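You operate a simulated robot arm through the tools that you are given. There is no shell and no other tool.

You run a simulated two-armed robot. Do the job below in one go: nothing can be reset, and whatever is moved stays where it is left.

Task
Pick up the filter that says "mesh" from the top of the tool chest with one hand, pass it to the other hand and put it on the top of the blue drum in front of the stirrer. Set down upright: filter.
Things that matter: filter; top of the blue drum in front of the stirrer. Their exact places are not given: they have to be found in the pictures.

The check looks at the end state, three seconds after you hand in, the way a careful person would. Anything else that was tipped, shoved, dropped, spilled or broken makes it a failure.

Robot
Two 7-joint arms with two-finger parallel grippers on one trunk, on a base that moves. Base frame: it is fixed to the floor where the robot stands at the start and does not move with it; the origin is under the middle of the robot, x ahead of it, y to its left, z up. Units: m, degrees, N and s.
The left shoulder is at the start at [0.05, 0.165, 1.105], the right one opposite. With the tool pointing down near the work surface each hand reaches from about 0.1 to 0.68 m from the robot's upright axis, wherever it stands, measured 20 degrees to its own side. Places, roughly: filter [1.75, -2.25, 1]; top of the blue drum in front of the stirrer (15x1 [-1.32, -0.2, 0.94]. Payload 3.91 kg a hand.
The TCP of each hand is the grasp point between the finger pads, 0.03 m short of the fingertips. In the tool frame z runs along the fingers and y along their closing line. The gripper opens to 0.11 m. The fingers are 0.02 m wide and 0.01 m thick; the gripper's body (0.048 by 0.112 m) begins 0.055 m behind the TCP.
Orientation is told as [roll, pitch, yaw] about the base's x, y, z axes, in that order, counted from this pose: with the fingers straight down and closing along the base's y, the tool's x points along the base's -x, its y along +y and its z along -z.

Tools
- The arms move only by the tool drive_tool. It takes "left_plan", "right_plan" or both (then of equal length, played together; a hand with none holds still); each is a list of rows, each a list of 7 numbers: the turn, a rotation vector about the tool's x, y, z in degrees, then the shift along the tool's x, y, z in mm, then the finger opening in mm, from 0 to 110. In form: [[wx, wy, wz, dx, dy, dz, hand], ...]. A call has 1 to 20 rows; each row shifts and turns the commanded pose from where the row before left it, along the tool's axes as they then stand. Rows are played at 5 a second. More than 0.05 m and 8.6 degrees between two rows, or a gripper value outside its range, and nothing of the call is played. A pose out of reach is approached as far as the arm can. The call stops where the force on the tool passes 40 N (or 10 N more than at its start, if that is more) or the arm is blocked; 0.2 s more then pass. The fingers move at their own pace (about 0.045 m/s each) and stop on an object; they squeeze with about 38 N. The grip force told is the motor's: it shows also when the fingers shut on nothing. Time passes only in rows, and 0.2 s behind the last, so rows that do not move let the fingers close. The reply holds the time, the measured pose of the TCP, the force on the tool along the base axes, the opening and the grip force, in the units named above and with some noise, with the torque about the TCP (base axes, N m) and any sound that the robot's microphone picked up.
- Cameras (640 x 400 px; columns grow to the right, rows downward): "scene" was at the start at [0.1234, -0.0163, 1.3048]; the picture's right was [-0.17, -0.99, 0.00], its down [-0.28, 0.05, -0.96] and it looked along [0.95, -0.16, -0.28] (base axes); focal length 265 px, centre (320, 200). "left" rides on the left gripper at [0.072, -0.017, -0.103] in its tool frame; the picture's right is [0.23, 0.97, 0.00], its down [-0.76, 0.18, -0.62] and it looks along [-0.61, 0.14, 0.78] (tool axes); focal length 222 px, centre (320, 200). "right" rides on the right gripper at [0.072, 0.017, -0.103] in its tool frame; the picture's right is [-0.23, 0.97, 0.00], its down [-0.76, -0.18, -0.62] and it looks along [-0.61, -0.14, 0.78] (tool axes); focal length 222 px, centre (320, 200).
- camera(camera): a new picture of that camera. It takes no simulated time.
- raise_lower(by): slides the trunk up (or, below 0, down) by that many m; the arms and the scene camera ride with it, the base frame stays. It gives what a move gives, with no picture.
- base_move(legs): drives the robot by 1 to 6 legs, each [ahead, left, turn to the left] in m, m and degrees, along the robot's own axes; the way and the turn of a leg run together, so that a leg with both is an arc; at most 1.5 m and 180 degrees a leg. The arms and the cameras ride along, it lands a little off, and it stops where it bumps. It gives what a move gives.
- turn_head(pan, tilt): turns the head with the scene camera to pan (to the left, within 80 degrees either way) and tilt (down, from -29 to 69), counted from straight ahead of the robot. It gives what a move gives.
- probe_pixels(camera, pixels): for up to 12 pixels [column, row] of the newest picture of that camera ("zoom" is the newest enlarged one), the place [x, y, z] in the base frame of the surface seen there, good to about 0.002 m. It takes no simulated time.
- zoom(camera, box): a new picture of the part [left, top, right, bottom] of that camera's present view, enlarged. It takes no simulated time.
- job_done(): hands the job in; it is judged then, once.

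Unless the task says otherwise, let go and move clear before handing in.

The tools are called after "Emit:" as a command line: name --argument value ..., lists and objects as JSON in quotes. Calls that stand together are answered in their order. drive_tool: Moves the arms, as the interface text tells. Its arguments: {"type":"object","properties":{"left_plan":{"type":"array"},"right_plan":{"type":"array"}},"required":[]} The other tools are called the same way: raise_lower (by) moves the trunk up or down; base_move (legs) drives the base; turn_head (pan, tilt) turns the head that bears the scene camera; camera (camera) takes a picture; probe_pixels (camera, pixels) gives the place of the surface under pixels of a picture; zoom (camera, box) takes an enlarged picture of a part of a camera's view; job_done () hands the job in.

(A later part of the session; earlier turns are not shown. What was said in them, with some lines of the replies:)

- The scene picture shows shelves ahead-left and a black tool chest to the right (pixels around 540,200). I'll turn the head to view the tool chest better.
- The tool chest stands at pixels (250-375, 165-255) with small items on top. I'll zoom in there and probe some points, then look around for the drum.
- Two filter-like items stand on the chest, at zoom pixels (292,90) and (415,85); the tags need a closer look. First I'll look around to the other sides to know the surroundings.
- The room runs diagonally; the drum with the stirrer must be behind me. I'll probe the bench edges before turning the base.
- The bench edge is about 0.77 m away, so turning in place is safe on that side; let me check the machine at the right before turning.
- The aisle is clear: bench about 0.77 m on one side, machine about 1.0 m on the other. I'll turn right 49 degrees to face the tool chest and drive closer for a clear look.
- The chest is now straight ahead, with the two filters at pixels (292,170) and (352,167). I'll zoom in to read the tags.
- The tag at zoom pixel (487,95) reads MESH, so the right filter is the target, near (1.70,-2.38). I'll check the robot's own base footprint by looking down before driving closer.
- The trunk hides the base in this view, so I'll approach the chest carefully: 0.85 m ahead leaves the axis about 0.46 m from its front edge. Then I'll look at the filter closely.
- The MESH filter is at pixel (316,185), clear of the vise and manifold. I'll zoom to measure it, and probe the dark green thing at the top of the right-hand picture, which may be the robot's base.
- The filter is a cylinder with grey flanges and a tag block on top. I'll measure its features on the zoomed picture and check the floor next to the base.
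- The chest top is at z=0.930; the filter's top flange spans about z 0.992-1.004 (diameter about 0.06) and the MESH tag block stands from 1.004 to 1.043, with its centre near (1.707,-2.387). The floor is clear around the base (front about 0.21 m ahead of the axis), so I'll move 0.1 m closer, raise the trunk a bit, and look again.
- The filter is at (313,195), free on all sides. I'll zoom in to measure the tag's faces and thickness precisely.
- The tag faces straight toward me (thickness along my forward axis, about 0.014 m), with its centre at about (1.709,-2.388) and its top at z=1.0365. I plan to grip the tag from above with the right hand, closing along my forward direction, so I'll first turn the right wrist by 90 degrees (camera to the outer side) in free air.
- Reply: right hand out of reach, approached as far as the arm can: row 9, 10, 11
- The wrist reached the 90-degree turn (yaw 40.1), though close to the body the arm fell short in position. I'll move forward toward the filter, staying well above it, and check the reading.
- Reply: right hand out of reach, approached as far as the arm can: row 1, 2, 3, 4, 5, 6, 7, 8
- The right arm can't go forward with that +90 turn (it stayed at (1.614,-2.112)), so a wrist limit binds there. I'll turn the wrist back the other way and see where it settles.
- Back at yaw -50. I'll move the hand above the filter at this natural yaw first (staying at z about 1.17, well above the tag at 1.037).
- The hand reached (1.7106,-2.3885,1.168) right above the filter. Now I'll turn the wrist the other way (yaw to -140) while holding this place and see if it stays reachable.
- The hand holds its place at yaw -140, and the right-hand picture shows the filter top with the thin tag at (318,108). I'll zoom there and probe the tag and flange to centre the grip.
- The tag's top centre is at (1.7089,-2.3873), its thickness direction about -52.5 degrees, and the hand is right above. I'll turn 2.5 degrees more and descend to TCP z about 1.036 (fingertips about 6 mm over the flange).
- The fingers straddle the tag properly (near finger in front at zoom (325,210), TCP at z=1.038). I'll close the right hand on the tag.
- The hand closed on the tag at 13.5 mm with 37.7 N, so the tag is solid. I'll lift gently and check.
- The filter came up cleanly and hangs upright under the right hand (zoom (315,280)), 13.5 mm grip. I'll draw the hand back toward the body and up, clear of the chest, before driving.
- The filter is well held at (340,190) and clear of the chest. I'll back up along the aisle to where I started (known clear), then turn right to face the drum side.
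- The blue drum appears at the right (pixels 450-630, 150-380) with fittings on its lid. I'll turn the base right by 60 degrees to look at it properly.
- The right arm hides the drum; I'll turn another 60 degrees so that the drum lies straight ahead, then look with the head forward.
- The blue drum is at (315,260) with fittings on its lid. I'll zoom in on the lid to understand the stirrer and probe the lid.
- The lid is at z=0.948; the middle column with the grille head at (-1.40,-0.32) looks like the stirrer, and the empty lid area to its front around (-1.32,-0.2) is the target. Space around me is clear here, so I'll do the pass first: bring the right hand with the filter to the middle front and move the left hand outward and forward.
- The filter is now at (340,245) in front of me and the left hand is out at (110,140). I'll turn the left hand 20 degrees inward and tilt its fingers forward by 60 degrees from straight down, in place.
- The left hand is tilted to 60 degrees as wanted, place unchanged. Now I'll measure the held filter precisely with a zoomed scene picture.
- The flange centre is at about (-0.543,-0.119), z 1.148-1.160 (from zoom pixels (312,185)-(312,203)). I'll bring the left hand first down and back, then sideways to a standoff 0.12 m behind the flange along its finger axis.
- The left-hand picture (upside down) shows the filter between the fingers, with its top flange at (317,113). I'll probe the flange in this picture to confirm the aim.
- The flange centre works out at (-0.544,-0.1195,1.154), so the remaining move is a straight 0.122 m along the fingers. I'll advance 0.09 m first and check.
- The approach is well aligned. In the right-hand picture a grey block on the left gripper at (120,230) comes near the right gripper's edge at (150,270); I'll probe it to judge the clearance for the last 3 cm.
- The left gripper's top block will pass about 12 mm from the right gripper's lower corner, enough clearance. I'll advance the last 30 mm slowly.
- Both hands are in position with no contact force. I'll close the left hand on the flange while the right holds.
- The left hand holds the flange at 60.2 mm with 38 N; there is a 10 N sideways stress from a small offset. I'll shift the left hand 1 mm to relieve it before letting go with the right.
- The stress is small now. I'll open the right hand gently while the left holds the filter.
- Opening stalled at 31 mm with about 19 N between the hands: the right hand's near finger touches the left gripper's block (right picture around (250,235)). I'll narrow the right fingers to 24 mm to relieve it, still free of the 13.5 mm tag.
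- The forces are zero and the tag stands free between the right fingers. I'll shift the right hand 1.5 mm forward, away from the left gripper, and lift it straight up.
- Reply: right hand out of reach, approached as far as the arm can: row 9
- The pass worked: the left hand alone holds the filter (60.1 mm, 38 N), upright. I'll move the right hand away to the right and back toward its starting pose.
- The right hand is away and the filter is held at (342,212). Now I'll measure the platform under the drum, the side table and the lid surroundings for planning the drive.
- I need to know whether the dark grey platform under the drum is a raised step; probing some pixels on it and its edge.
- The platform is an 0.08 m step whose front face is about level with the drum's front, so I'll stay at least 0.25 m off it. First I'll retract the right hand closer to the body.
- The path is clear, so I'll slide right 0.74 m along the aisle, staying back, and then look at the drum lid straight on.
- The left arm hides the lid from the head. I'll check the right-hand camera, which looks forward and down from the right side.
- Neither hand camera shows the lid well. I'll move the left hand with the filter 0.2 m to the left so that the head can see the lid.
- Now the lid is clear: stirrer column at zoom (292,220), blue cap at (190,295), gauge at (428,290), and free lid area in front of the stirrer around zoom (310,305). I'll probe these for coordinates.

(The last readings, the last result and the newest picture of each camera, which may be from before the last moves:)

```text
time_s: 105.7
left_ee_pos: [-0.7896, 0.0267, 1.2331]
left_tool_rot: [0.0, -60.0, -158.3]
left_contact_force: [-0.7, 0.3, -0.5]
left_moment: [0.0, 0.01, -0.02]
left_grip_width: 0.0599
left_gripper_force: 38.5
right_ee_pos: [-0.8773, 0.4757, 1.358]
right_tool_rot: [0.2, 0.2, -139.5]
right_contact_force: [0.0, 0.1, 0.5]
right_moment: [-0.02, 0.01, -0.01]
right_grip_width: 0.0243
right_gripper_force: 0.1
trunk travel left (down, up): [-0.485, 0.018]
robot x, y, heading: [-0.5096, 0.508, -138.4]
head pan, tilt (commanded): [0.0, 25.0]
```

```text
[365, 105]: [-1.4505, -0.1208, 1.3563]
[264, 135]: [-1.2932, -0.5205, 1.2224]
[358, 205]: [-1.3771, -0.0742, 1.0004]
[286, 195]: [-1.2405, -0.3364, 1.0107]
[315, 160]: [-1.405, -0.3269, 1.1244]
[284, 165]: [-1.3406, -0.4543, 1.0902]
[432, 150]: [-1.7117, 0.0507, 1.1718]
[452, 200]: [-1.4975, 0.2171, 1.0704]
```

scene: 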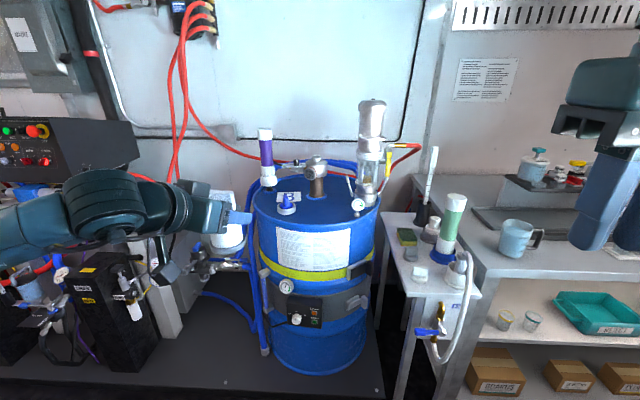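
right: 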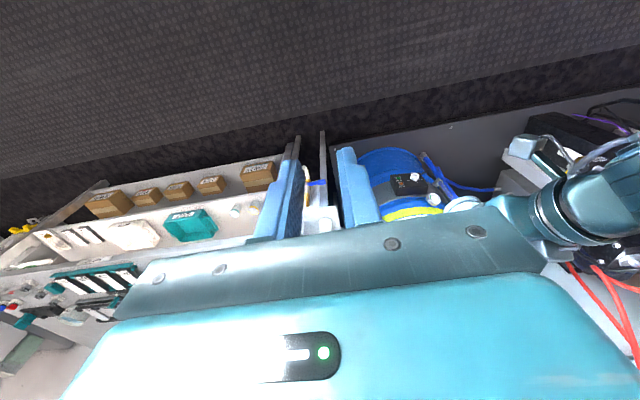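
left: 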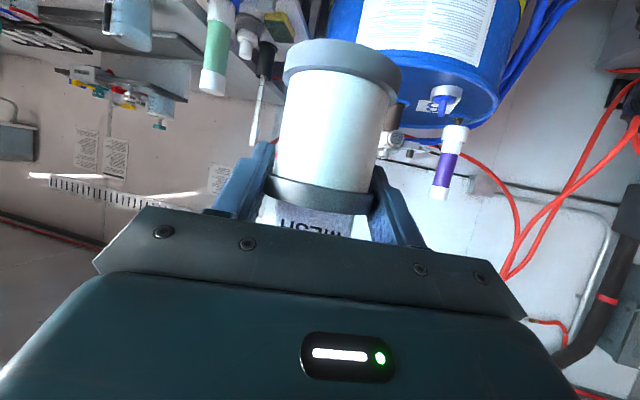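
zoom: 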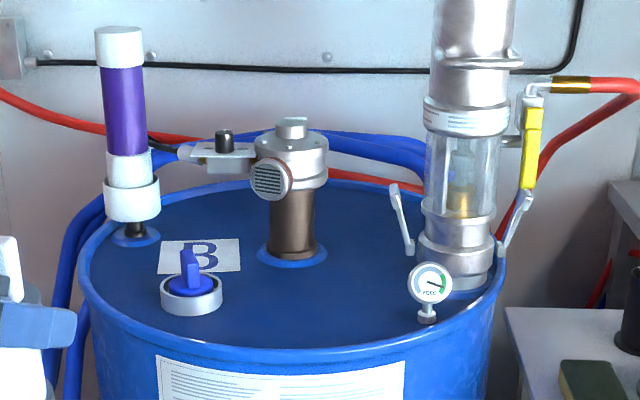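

The lid is at z=0.9475 with the rim top at 0.96; the free spot in front of the stirrer, between cap and gauge, centres on about (-1.316,-0.209). Before driving in I'll check the right arm's extent and the side table by looking right.

Emit:
probe_pixels --camera "scene" --pixels '[[408, 292], [476, 292], [388, 216], [402, 380], [460, 380], [225, 383], [378, 385], [480, 270], [600, 262]]'

Emit:
turn_head --pan -60 --tilt 30

Emit:
camera --camera "scene"

```text
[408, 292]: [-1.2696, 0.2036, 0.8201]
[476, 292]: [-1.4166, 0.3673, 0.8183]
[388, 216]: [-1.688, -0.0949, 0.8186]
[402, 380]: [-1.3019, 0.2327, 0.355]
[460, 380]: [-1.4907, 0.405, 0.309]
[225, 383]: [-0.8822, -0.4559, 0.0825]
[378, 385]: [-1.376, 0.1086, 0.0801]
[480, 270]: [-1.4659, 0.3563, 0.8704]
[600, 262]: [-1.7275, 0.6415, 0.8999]
```

```text
time_s: 107.0
left_ee_pos: [-0.7905, 0.0268, 1.2332]
left_tool_rot: [-0.1, -60.1, -158.2]
left_contact_force: [0.5, -0.2, -0.5]
left_moment: [0.01, 0.05, 0.01]
left_grip_width: 0.0598
left_gripper_force: 38.1
right_ee_pos: [-0.8775, 0.4749, 1.3588]
right_tool_rot: [0.2, 0.0, -139.5]
right_contact_force: [-0.2, 0.2, 0.3]
right_moment: [0.01, 0.0, 0.03]
right_grip_width: 0.0239
right_gripper_force: 0.0
trunk travel left (down, up): [-0.485, 0.018]
robot x, y, heading: [-0.5111, 0.5046, -138.4]
head pan, tilt (commanded): [-60.0, 30.0]
```

```text
taken
```

scene: 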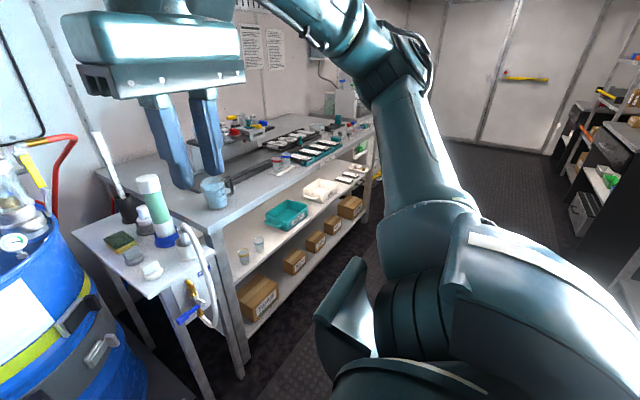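

The side table's front-left corner is at (-1.27,0.20,0.82). I'll probe the right arm's elbow to be sure that it stays above and clear of the table when I drive in.

Emit:
probe_pixels --camera "scene" --pixels '[[390, 80], [420, 70], [360, 60], [420, 180], [440, 120], [310, 10], [335, 320], [215, 100], [150, 205], [100, 145], [215, 190]]'

```text
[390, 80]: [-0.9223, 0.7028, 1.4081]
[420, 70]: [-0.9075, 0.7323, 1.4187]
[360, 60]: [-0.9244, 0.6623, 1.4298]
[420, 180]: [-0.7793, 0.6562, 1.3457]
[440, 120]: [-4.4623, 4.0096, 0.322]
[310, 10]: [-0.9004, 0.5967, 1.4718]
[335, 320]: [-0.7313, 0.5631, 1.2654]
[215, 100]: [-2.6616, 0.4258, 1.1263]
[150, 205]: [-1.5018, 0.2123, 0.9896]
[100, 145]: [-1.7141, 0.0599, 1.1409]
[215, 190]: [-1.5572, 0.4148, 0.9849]
```

The right arm stays above z 1.26, higher than everything on the table. I'll bring the left hand back to the middle, then drive forward most of the way (filter bottom at z 1.17, above the stirrer's top 1.14).

Emit:
drive_tool --left_plan '[[0, 0, 0, -4.9, -26.9, 8.5, 0], [0, 0, 0, -4.9, -26.9, 8.5, 0], [0, 0, 0, -4.9, -26.9, 8.5, 0], [0, 0, 0, -4.9, -26.9, 8.5, 0], [0, 0, 0, -4.9, -26.9, 8.5, 0], [0, 0, 0, -4.9, -26.9, 8.5, 0], [0, 0, 0, -4.9, -26.9, 8.5, 0], [0, 0, 0, 0, 0, 0, 0]]'

Emit:
base_move --legs '[[0.4, 0.02, 0]]'

Emit:
turn_head --pan 0 --tilt 35

Emit:
camera --camera "scene"

Emit:
camera --camera "right"

```text
time_s: 108.8
left_ee_pos: [-0.9226, 0.1751, 1.2338]
left_tool_rot: [-0.1, -60.1, -158.1]
left_contact_force: [-0.3, -0.1, -0.3]
left_moment: [-0.03, -0.01, -0.01]
left_grip_width: 0.0596
left_gripper_force: 38.1
right_ee_pos: [-0.8775, 0.4735, 1.3583]
right_tool_rot: [0.0, 0.2, -139.4]
right_contact_force: [-0.5, 0.4, 0.7]
right_moment: [-0.02, -0.02, -0.02]
right_grip_width: 0.0239
right_gripper_force: 0.0
trunk travel left (down, up): [-0.485, 0.018]
robot x, y, heading: [-0.5077, 0.5027, -138.0]
head pan, tilt (commanded): [-60.0, 30.0]
```

```text
time_s: 111.3
left_ee_pos: [-1.2092, -0.1095, 1.2332]
left_tool_rot: [0.0, -60.0, -158.0]
left_contact_force: [0.0, -0.5, -0.6]
left_moment: [-0.01, -0.01, 0.02]
left_grip_width: 0.0597
left_gripper_force: 38.5
right_ee_pos: [-1.1648, 0.1898, 1.3578]
right_tool_rot: [0.1, 0.2, -139.3]
right_contact_force: [-0.2, 0.3, 0.3]
right_moment: [0.02, 0.0, 0.0]
right_grip_width: 0.0242
right_gripper_force: 0.1
trunk travel left (down, up): [-0.485, 0.018]
robot x, y, heading: [-0.7939, 0.2198, -137.8]
head pan, tilt (commanded): [-60.0, 30.0]
```

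```text
time_s: 112.6
left_ee_pos: [-1.2084, -0.1107, 1.2337]
left_tool_rot: [0.0, -60.1, -158.0]
left_contact_force: [0.8, -0.1, -0.4]
left_moment: [-0.01, -0.01, -0.02]
left_grip_width: 0.0596
left_gripper_force: 37.9
right_ee_pos: [-1.164, 0.1903, 1.3593]
right_tool_rot: [0.2, 0.1, -139.3]
right_contact_force: [0.3, -0.1, 0.4]
right_moment: [-0.02, 0.01, 0.02]
right_grip_width: 0.0238
right_gripper_force: 0.0
trunk travel left (down, up): [-0.485, 0.018]
robot x, y, heading: [-0.7946, 0.2187, -138.2]
head pan, tilt (commanded): [0.0, 35.0]
```

```text
taken
```

scene: 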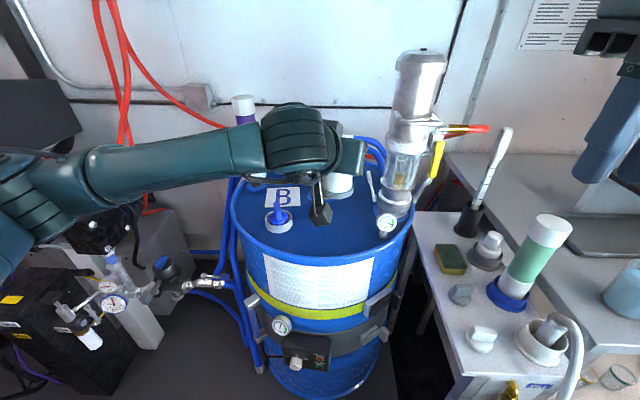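

```text
taken
```

right: 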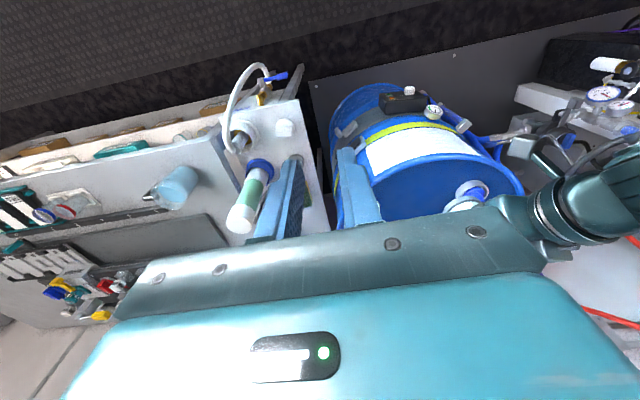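

The head now sees the lid: free area around (335,220), filter at (338,185), and the left hand's camera block hanging at (320,205). I'll probe that block to know how low it hangs.

Emit:
zoom --camera "scene" --box '[255, 110, 425, 260]'

Emit:
probe_pixels --camera "scene" --pixels '[[322, 220], [318, 225], [328, 215], [315, 210], [322, 205], [318, 190], [350, 195], [338, 190], [340, 180], [330, 235], [350, 220]]'

```text
2.67 times, centred on (340, 185) of scene
```

zoom: 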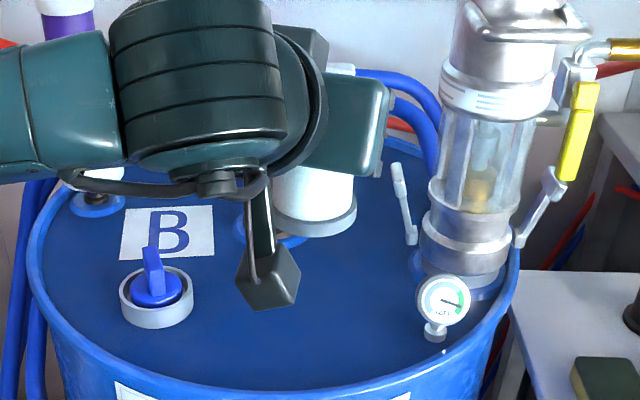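

```text
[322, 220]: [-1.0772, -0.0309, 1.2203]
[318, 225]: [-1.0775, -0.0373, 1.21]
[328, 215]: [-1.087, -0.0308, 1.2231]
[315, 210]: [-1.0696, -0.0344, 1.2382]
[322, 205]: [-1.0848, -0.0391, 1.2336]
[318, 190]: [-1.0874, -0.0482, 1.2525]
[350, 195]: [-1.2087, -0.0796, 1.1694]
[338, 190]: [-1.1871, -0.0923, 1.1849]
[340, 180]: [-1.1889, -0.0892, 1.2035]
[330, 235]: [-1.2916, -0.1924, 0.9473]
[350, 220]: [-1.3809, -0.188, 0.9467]
```

The camera block hangs only about 3 cm below the TCP, so it will clear the rim by about 2 cm at release height. I'll drive the remaining 0.146 m so that the filter hangs right over the spot.

Emit:
base_move --legs '[[0.146, 0, 0]]'

Emit:
turn_head --pan 0 --tilt 45

Emit:
camera --camera "scene"

Emit:
camera --camera "right"

```text
time_s: 114.0
left_ee_pos: [-1.3137, -0.2089, 1.2324]
left_tool_rot: [0.1, -60.0, -157.7]
left_contact_force: [-0.3, -0.3, -0.6]
left_moment: [-0.02, -0.01, 0.02]
left_grip_width: 0.0599
left_gripper_force: 38.2
right_ee_pos: [-1.2711, 0.0912, 1.3585]
right_tool_rot: [0.1, 0.2, -139.0]
right_contact_force: [-0.8, 0.2, 0.4]
right_moment: [0.0, -0.02, 0.0]
right_grip_width: 0.0238
right_gripper_force: 0.0
trunk travel left (down, up): [-0.485, 0.018]
robot x, y, heading: [-0.8992, 0.1188, -137.7]
head pan, tilt (commanded): [0.0, 35.0]
```

```text
time_s: 114.7
left_ee_pos: [-1.3147, -0.2076, 1.2331]
left_tool_rot: [0.0, -60.1, -157.7]
left_contact_force: [-0.7, 0.2, -1.7]
left_moment: [0.02, 0.0, 0.01]
left_grip_width: 0.0597
left_gripper_force: 37.7
right_ee_pos: [-1.2712, 0.0916, 1.358]
right_tool_rot: [0.1, 0.1, -139.0]
right_contact_force: [-0.7, 0.0, 0.9]
right_moment: [-0.01, 0.04, 0.02]
right_grip_width: 0.0241
right_gripper_force: 0.0
trunk travel left (down, up): [-0.485, 0.018]
robot x, y, heading: [-0.9047, 0.1199, -137.8]
head pan, tilt (commanded): [0.0, 45.0]
```

```text
taken
```

scene: 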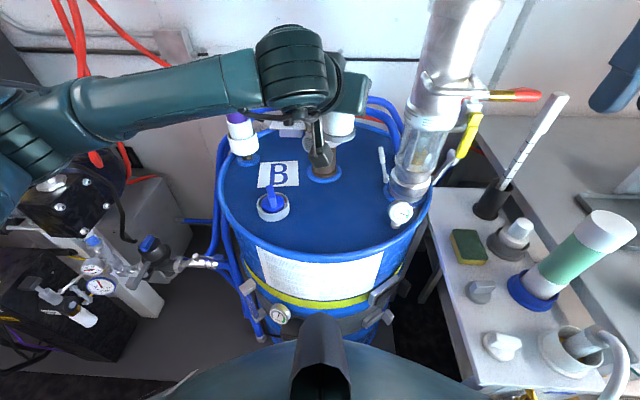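

```text
taken
```

right: 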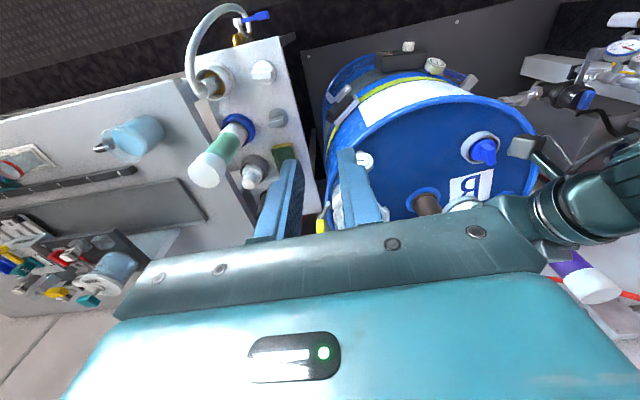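

The filter hangs right above the target, TCP (-1.315,-0.208). Before lowering, I'll probe the left forearm and elbow against the purple tube and machine on the left.

Emit:
probe_pixels --camera "scene" --pixels '[[290, 60], [200, 85], [130, 100], [60, 120], [20, 140], [10, 190], [240, 125], [60, 200], [90, 270], [150, 240], [335, 125], [322, 160]]'

```text
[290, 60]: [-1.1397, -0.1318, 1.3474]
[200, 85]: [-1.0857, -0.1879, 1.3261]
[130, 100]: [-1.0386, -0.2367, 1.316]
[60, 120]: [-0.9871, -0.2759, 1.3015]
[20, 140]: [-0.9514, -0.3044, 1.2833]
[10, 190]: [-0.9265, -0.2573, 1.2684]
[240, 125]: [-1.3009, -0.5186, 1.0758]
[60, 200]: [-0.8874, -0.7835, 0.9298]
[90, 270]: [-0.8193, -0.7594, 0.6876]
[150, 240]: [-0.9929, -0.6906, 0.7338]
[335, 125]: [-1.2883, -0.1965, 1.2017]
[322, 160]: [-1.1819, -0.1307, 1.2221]
```

The left forearm runs in front of the drum rim at about 0.33 m ahead, with nothing below it. I'll lower the filter straight down by 0.18 m and check the pictures.

Emit:
drive_tool --left_plan '[[0, 0, 0, 17.33, 0, 9.97, 0], [0, 0, 0, 17.33, 0, 9.97, 0], [0, 0, 0, 17.33, 0, 9.97, 0], [0, 0, 0, 17.33, 0, 9.97, 0], [0, 0, 0, 17.33, 0, 9.97, 0], [0, 0, 0, 17.33, 0, 9.97, 0], [0, 0, 0, 17.33, 0, 9.97, 0], [0, 0, 0, 17.33, 0, 9.97, 0], [0, 0, 0, 17.33, 0, 9.97, 0], [0, 0, 0, 0, 0, 0, 0]]'

Emit:
camera --camera "scene"

Emit:
camera --camera "right"

Emit:
camera --camera "left"

```text
time_s: 116.9
left_ee_pos: [-1.3142, -0.2099, 1.0525]
left_tool_rot: [0.0, -60.1, -157.6]
left_contact_force: [0.5, 0.5, -1.1]
left_moment: [-0.01, 0.01, -0.01]
left_grip_width: 0.0596
left_gripper_force: 38.0
right_ee_pos: [-1.2706, 0.0909, 1.3579]
right_tool_rot: [0.2, 0.0, -139.0]
right_contact_force: [0.2, -0.8, 0.1]
right_moment: [0.0, -0.02, -0.03]
right_grip_width: 0.0239
right_gripper_force: 0.1
trunk travel left (down, up): [-0.485, 0.018]
robot x, y, heading: [-0.8992, 0.1259, -137.8]
head pan, tilt (commanded): [0.0, 45.0]
```

```text
taken
```

scene: 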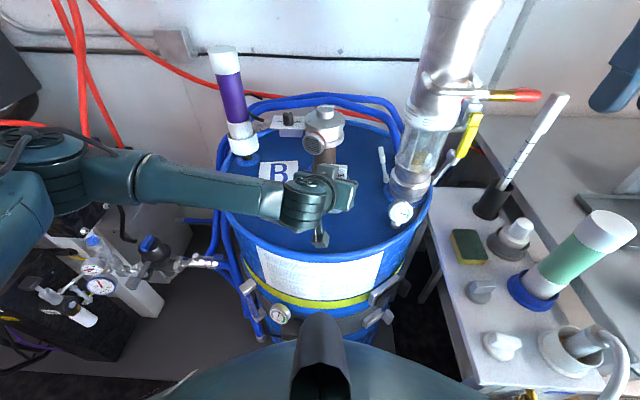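

```text
taken
```

right: 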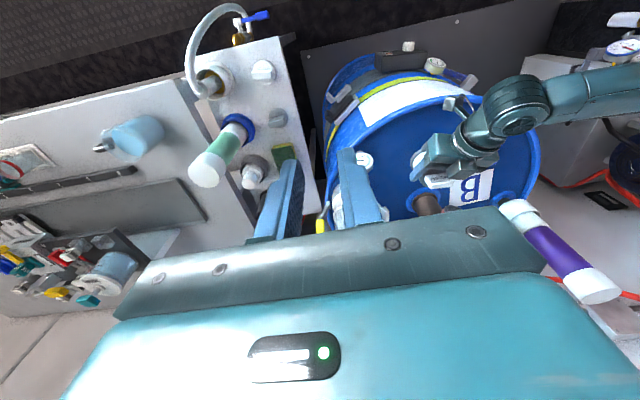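

```text
taken
```

left: 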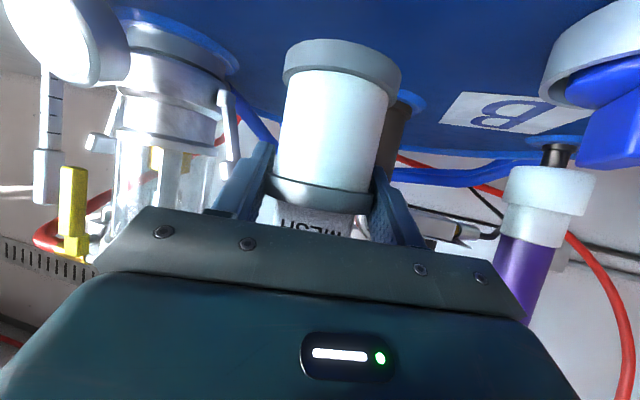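

The filter is now about 4 cm above the lid, in front of the stirrer, with the cap and gauge well to either side. I'll zoom in for a closer check before the last bit.

Emit:
zoom --camera "right" --box '[360, 90, 540, 230]'

Emit:
zoom --camera "scene" --box '[250, 90, 430, 270]'

```text
2.86 times, centred on (450, 160) of right
```

zoom: 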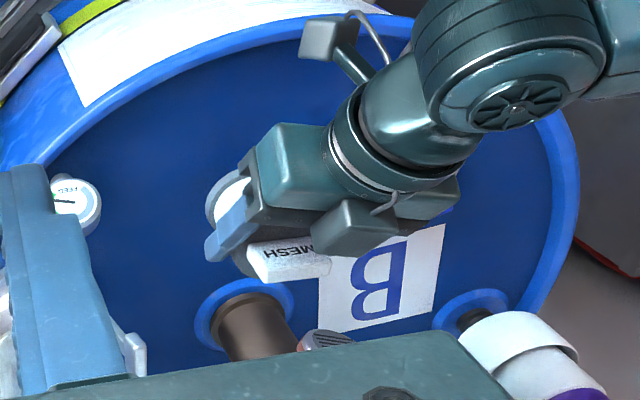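

```text
2.22 times, centred on (340, 180) of scene
```

zoom: 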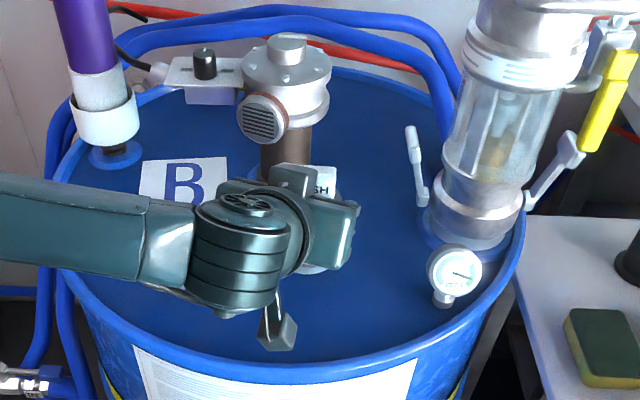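

Everything is clear. I'll lower 35 mm more slowly and check the force.

Emit:
drive_tool --left_plan '[[0, 0, 0, 6.07, 0, 3.49, 0], [0, 0, 0, 6.07, 0, 3.49, 0], [0, 0, 0, 6.07, 0, 3.49, 0], [0, 0, 0, 6.07, 0, 3.49, 0], [0, 0, 0, 6.07, 0, 3.49, 0], [0, 0, 0, 0, 0, 0, 0]]'

Emit:
camera --camera "left"

```text
time_s: 118.3
left_ee_pos: [-1.3126, -0.2084, 1.018]
left_tool_rot: [0.1, -60.1, -157.7]
left_contact_force: [0.7, 0.4, 0.0]
left_moment: [0.0, 0.0, 0.0]
left_grip_width: 0.0595
left_gripper_force: 37.9
right_ee_pos: [-1.2701, 0.0903, 1.3587]
right_tool_rot: [0.1, 0.0, -139.0]
right_contact_force: [-0.1, -0.1, -0.5]
right_moment: [-0.02, -0.01, -0.01]
right_grip_width: 0.0241
right_gripper_force: 0.0
trunk travel left (down, up): [-0.485, 0.018]
robot x, y, heading: [-0.9027, 0.1217, -137.6]
head pan, tilt (commanded): [0.0, 45.0]
```

```text
taken
```

left: 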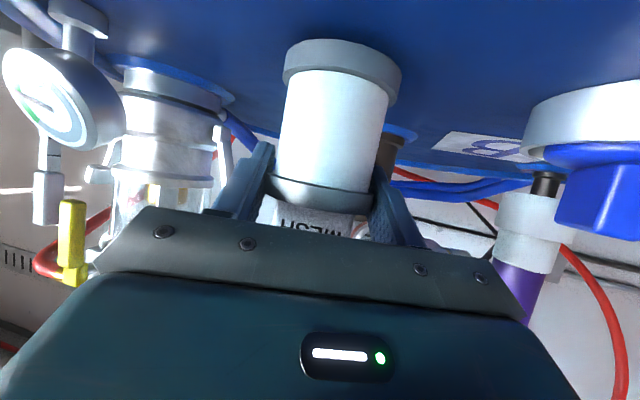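

The force is still zero at TCP z=1.018. I'll probe the base edge and the lid in the left picture to measure the remaining gap.

Emit:
zoom --camera "left" --box '[270, 10, 420, 110]'

Emit:
probe_pixels --camera "left" --pixels '[[340, 55], [340, 48], [340, 44], [340, 41], [340, 36], [340, 25], [300, 50], [380, 55]]'

```text
4.00 times, centred on (345, 60) of left
```

zoom: 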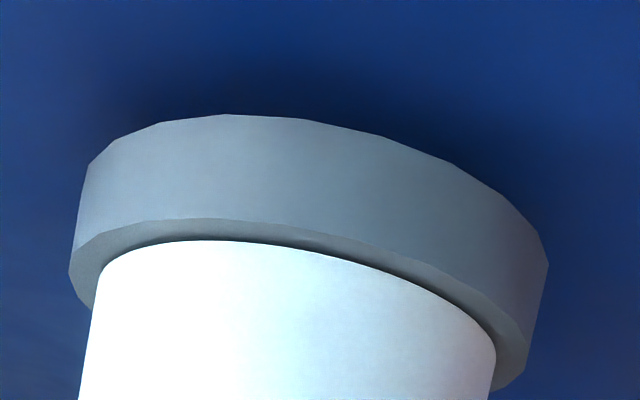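

```text
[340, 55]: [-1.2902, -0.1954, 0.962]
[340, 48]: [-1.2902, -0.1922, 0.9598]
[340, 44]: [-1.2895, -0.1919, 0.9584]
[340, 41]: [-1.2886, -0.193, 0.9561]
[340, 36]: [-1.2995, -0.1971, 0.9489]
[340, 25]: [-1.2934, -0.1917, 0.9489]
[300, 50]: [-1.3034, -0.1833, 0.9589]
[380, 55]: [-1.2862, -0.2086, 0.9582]
```

The base's bottom edge is at z about 0.955 and the lid at 0.948, so about 6 mm remains. I'll lower 4 mm, then creep.

Emit:
drive_tool --left_plan '[[0, 0, 0, 1.73, 0, 1.0, 0], [0, 0, 0, 1.73, 0, 1.0, 0], [0, 0, 0, 0, 0, 0, 0]]'

Emit:
drive_tool --left_plan '[[0, 0, 0, 0.87, 0, 0.5, 0], [0, 0, 0, 0, 0, 0, 0]]'

Emit:
drive_tool --left_plan '[[0, 0, 0, 0.87, 0, 0.5, 0], [0, 0, 0, 0, 0, 0, 0]]'

```text
time_s: 119.1
left_ee_pos: [-1.3127, -0.2093, 1.0132]
left_tool_rot: [0.1, -60.2, -157.7]
left_contact_force: [-0.3, 0.0, -0.4]
left_moment: [-0.02, -0.03, 0.02]
left_grip_width: 0.06
left_gripper_force: 38.1
right_ee_pos: [-1.2704, 0.0902, 1.3593]
right_tool_rot: [0.1, 0.1, -139.1]
right_contact_force: [0.4, -0.6, -0.4]
right_moment: [-0.03, 0.02, 0.0]
right_grip_width: 0.0238
right_gripper_force: 0.0
trunk travel left (down, up): [-0.485, 0.018]
robot x, y, heading: [-0.9006, 0.1246, -137.8]
head pan, tilt (commanded): [0.0, 45.0]
```

```text
time_s: 119.7
left_ee_pos: [-1.3117, -0.2092, 1.0138]
left_tool_rot: [0.0, -60.1, -157.7]
left_contact_force: [0.0, 0.1, -1.0]
left_moment: [0.01, 0.01, 0.0]
left_grip_width: 0.0597
left_gripper_force: 38.2
right_ee_pos: [-1.2711, 0.0916, 1.358]
right_tool_rot: [0.1, 0.1, -139.0]
right_contact_force: [0.5, 0.4, -0.1]
right_moment: [0.0, 0.01, 0.01]
right_grip_width: 0.0241
right_gripper_force: 0.1
trunk travel left (down, up): [-0.485, 0.018]
robot x, y, heading: [-0.9019, 0.1199, -137.7]
head pan, tilt (commanded): [0.0, 45.0]
```

```text
time_s: 120.3
left_ee_pos: [-1.3125, -0.2088, 1.0116]
left_tool_rot: [0.0, -60.1, -157.7]
left_contact_force: [0.6, -0.2, -0.2]
left_moment: [0.01, -0.01, 0.03]
left_grip_width: 0.0595
left_gripper_force: 38.2
right_ee_pos: [-1.2702, 0.0912, 1.3583]
right_tool_rot: [0.1, 0.2, -139.1]
right_contact_force: [0.8, 0.0, 0.2]
right_moment: [0.02, 0.0, 0.0]
right_grip_width: 0.0238
right_gripper_force: 0.1
trunk travel left (down, up): [-0.485, 0.018]
robot x, y, heading: [-0.9013, 0.1256, -137.7]
head pan, tilt (commanded): [0.0, 45.0]
```

Still no contact force at TCP z about 1.012. I'll keep creeping down 1 mm at a time.

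Emit:
drive_tool --left_plan '[[0, 0, 0, 0.87, 0, 0.5, 0], [0, 0, 0, 0, 0, 0, 0]]'

Emit:
drive_tool --left_plan '[[0, 0, 0, 0.87, 0, 0.5, 0], [0, 0, 0, 0, 0, 0, 0]]'

Emit:
camera --camera "left"

Emit:
probe_pixels --camera "left" --pixels '[[340, 48], [340, 44], [340, 41], [340, 36], [340, 25]]'

```text
time_s: 120.9
left_ee_pos: [-1.3132, -0.2086, 1.0117]
left_tool_rot: [0.0, -60.1, -157.7]
left_contact_force: [0.4, 0.5, -0.4]
left_moment: [-0.02, 0.01, -0.03]
left_grip_width: 0.0599
left_gripper_force: 38.5
right_ee_pos: [-1.2701, 0.0908, 1.3581]
right_tool_rot: [0.2, 0.1, -139.0]
right_contact_force: [0.0, -0.6, 0.3]
right_moment: [0.04, -0.03, -0.01]
right_grip_width: 0.0242
right_gripper_force: 0.0
trunk travel left (down, up): [-0.485, 0.018]
robot x, y, heading: [-0.9017, 0.1233, -137.7]
head pan, tilt (commanded): [0.0, 45.0]
```

```text
time_s: 121.5
left_ee_pos: [-1.3122, -0.2073, 1.0121]
left_tool_rot: [0.1, -60.2, -157.8]
left_contact_force: [1.4, 0.0, 6.6]
left_moment: [-0.09, -0.12, 0.0]
left_grip_width: 0.0594
left_gripper_force: 37.7
right_ee_pos: [-1.27, 0.0909, 1.3595]
right_tool_rot: [0.1, 0.1, -139.0]
right_contact_force: [-0.3, 0.1, -0.3]
right_moment: [0.03, -0.02, -0.01]
right_grip_width: 0.0239
right_gripper_force: 0.1
trunk travel left (down, up): [-0.485, 0.018]
robot x, y, heading: [-0.9003, 0.1216, -137.5]
head pan, tilt (commanded): [0.0, 45.0]
```

```text
taken
```

left: 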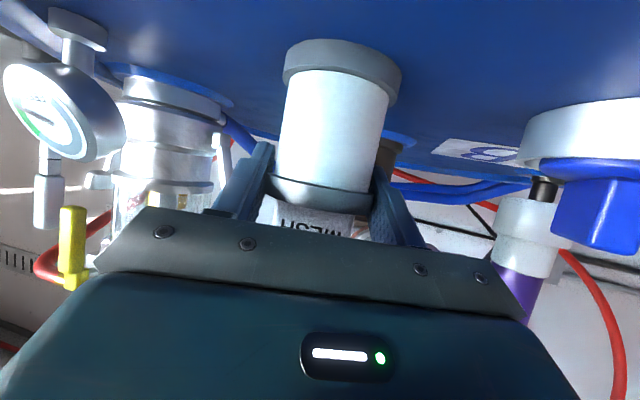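

```text
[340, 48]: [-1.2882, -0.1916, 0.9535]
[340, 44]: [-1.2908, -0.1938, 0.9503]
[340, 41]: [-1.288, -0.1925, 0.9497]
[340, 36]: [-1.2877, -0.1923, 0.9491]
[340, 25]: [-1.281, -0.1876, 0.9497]
```

The upward force of 6.6 N says that the filter has touched down on the lid. I'll open the left hand gently.

Emit:
drive_tool --left_plan '[[0, 0, 0, 0, 0, 0, 61], [0, 0, 0, 0, 0, 0, 63], [0, 0, 0, 0, 0, 0, 66], [0, 0, 0, 0, 0, 0, 72], [0, 0, 0, 0, 0, 0, 80], [0, 0, 0, 0, 0, 0, 88], [0, 0, 0, 0, 0, 0, 88]]'

Emit:
camera --camera "left"

Emit:
camera --camera "right"

```text
time_s: 123.1
left_ee_pos: [-1.3131, -0.2095, 1.0101]
left_tool_rot: [0.0, -60.2, -157.7]
left_contact_force: [-0.7, -0.3, 0.9]
left_moment: [-0.02, -0.03, -0.01]
left_grip_width: 0.0878
left_gripper_force: 0.1
right_ee_pos: [-1.2705, 0.0918, 1.3585]
right_tool_rot: [0.1, 0.2, -139.1]
right_contact_force: [-0.5, -0.2, -0.3]
right_moment: [0.01, 0.0, -0.02]
right_grip_width: 0.0239
right_gripper_force: 0.0
trunk travel left (down, up): [-0.485, 0.018]
robot x, y, heading: [-0.9032, 0.1244, -137.8]
head pan, tilt (commanded): [0.0, 45.0]
```

```text
taken
```

left: 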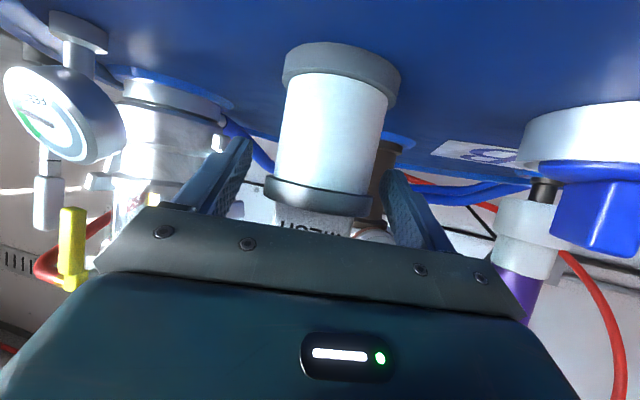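

```text
taken
```

right: 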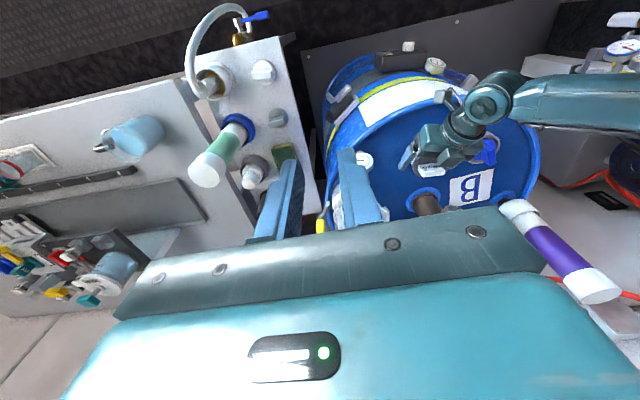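

The filter stands free on the lid between the opened fingers. I'll draw the left hand straight back along its fingers.

Emit:
drive_tool --left_plan '[[0, 0, 0, 0, 0, -6, 88], [0, 0, 0, 0, 0, -10, 88], [0, 0, 0, 0, 0, -14, 88], [0, 0, 0, 0, 0, -15, 88], [0, 0, 0, 0, 0, -15, 88], [0, 0, 0, 0, 0, -15, 88], [0, 0, 0, 0, 0, -15, 88], [0, 0, 0, 0, 0, 0, 88]]'

Emit:
camera --camera "scene"

Emit:
camera --camera "left"

```text
time_s: 124.9
left_ee_pos: [-1.2411, -0.1789, 1.0549]
left_tool_rot: [0.0, -60.1, -157.7]
left_contact_force: [-0.2, 0.3, 0.1]
left_moment: [-0.01, -0.01, -0.02]
left_grip_width: 0.0879
left_gripper_force: 0.0
right_ee_pos: [-1.271, 0.0904, 1.3583]
right_tool_rot: [0.2, 0.0, -138.9]
right_contact_force: [1.3, -1.0, 0.2]
right_moment: [-0.02, -0.02, -0.01]
right_grip_width: 0.024
right_gripper_force: 0.0
trunk travel left (down, up): [-0.485, 0.018]
robot x, y, heading: [-0.8981, 0.1261, -137.8]
head pan, tilt (commanded): [0.0, 45.0]
```

```text
taken
```

scene: 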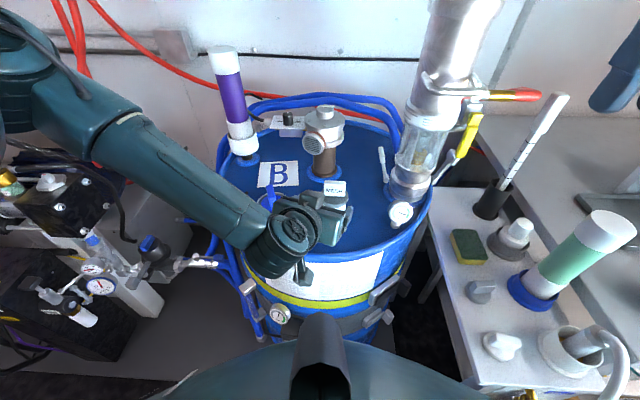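

```text
taken
```

left: 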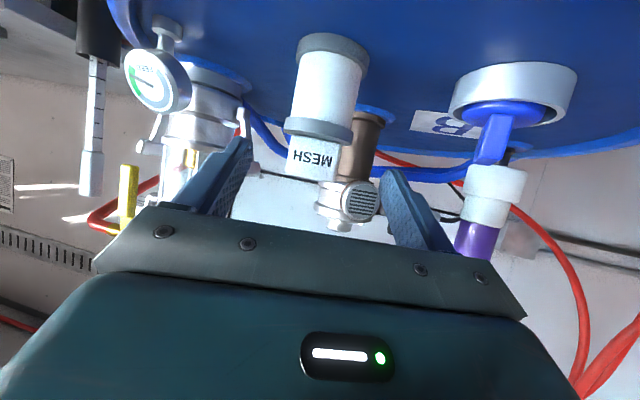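

The filter stands upright in front of the stirrer, with the fingers clear of it. I'll raise the hand slightly and back the robot off.

Emit:
drive_tool --left_plan '[[0, 0, 0, -4, 0, -20, 88], [0, 0, 0, -8.7, 0, -15, 88], [0, 0, 0, -13, 0, -12, 88], [0, 0, 0, -13, 0, -10, 88], [0, 0, 0, 0, 0, 0, 88]]'

Emit:
base_move --legs '[[-0.4, 0, 0]]'

Emit:
drive_tool --left_plan '[[0, 0, 0, 4.9, 26.9, -8.5, 88], [0, 0, 0, 4.9, 26.9, -8.5, 88], [0, 0, 0, 4.9, 26.9, -8.5, 88], [0, 0, 0, 4.9, 26.9, -8.5, 88], [0, 0, 0, 4.9, 26.9, -8.5, 88], [0, 0, 0, 4.9, 26.9, -8.5, 88], [0, 0, 0, 0, 0, 0, 88]]'

Emit:
turn_head --pan 0 --tilt 30

Emit:
camera --camera "scene"

Emit:
zoom --camera "scene" --box '[240, 110, 410, 240]'

```text
time_s: 126.1
left_ee_pos: [-1.214, -0.1698, 1.1175]
left_tool_rot: [0.1, -60.2, -157.8]
left_contact_force: [-0.4, 0.0, -0.1]
left_moment: [0.0, -0.02, -0.01]
left_grip_width: 0.0881
left_gripper_force: 0.1
right_ee_pos: [-1.2714, 0.0919, 1.3578]
right_tool_rot: [0.1, 0.0, -139.0]
right_contact_force: [0.8, -0.3, 0.4]
right_moment: [-0.02, 0.01, -0.01]
right_grip_width: 0.0242
right_gripper_force: 0.0
trunk travel left (down, up): [-0.485, 0.018]
robot x, y, heading: [-0.9036, 0.1258, -137.6]
head pan, tilt (commanded): [0.0, 45.0]
```

```text
time_s: 128.6
left_ee_pos: [-0.9201, 0.0972, 1.1179]
left_tool_rot: [0.0, -60.1, -157.4]
left_contact_force: [0.8, 0.1, -0.2]
left_moment: [0.02, 0.01, 0.01]
left_grip_width: 0.0878
left_gripper_force: 0.0
right_ee_pos: [-0.9787, 0.357, 1.3595]
right_tool_rot: [0.1, 0.1, -138.7]
right_contact_force: [0.9, 0.3, 0.2]
right_moment: [0.01, 0.03, 0.04]
right_grip_width: 0.024
right_gripper_force: 0.2
trunk travel left (down, up): [-0.485, 0.018]
robot x, y, heading: [-0.6065, 0.3888, -137.1]
head pan, tilt (commanded): [0.0, 45.0]
```

```text
time_s: 130.2
left_ee_pos: [-0.8032, -0.0316, 1.115]
left_tool_rot: [0.1, -59.9, -157.4]
left_contact_force: [-0.3, 0.4, -0.1]
left_moment: [-0.01, -0.01, 0.02]
left_grip_width: 0.088
left_gripper_force: 0.1
right_ee_pos: [-0.9793, 0.3559, 1.3583]
right_tool_rot: [0.1, 0.0, -138.7]
right_contact_force: [-0.5, 0.4, 0.7]
right_moment: [0.0, 0.0, 0.03]
right_grip_width: 0.024
right_gripper_force: 0.0
trunk travel left (down, up): [-0.485, 0.018]
robot x, y, heading: [-0.61, 0.3897, -137.4]
head pan, tilt (commanded): [0.0, 45.0]
```

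```text
time_s: 131.0
left_ee_pos: [-0.8042, -0.0308, 1.1155]
left_tool_rot: [0.0, -60.1, -157.4]
left_contact_force: [-0.1, 0.5, 0.5]
left_moment: [0.03, -0.01, -0.02]
left_grip_width: 0.0878
left_gripper_force: 0.1
right_ee_pos: [-0.9787, 0.356, 1.3582]
right_tool_rot: [0.1, 0.1, -138.6]
right_contact_force: [0.0, -0.1, 0.3]
right_moment: [-0.03, 0.03, -0.01]
right_grip_width: 0.0242
right_gripper_force: 0.1
trunk travel left (down, up): [-0.485, 0.018]
robot x, y, heading: [-0.609, 0.3909, -137.4]
head pan, tilt (commanded): [0.0, 30.0]
```

```text
taken
```

scene: 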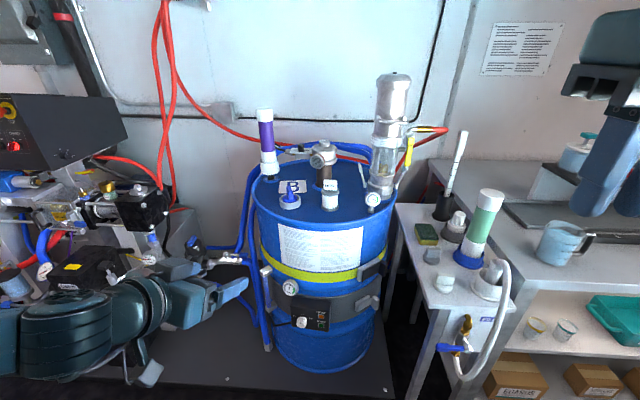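

```text
3.08 times, centred on (325, 175) of scene
```

zoom: 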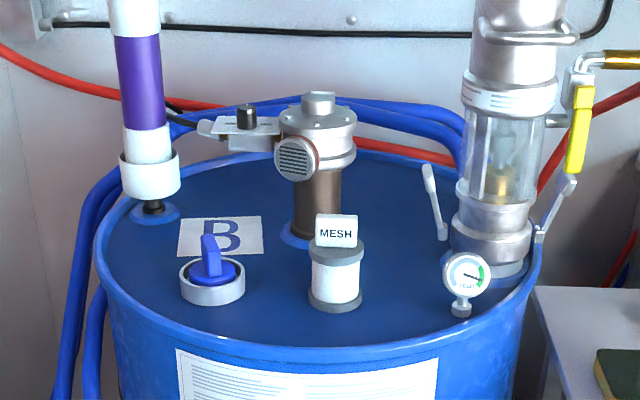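

The zoomed picture shows the MESH filter standing upright on the lid right in front of the stirrer (zoom (335,265)), with the cap, gauge and other fittings untouched, and both hands clear. I'll hand the job in.

Emit:
job_done

```text
The job is handed in.
```

The filter marked "MESH" now stands upright on the blue drum's lid, in front of the stirrer. The job is handed in.

- **Pick:** the right hand lifted the filter off the tool chest by its tag.
- **Pass:** it was passed to the left hand in front of the robot. While the right hand opened, its finger pressed against the left gripper at about 19 N. I narrowed the opening and finished the pass, and the filter stayed held.
- **Set down:** the left hand lowered it until it touched the lid, let go and backed off. It stands at about (-1.31, -0.21), between the blue cap and the gauge.

I took the stirrer to be the middle column with the grille-covered motor head. The only other candidate was the tall glass unit on the right, and there is no room on the lid in front of that one.

The last pictures show nothing else on the lid moved, and both hands were clear of the drum when I handed in.
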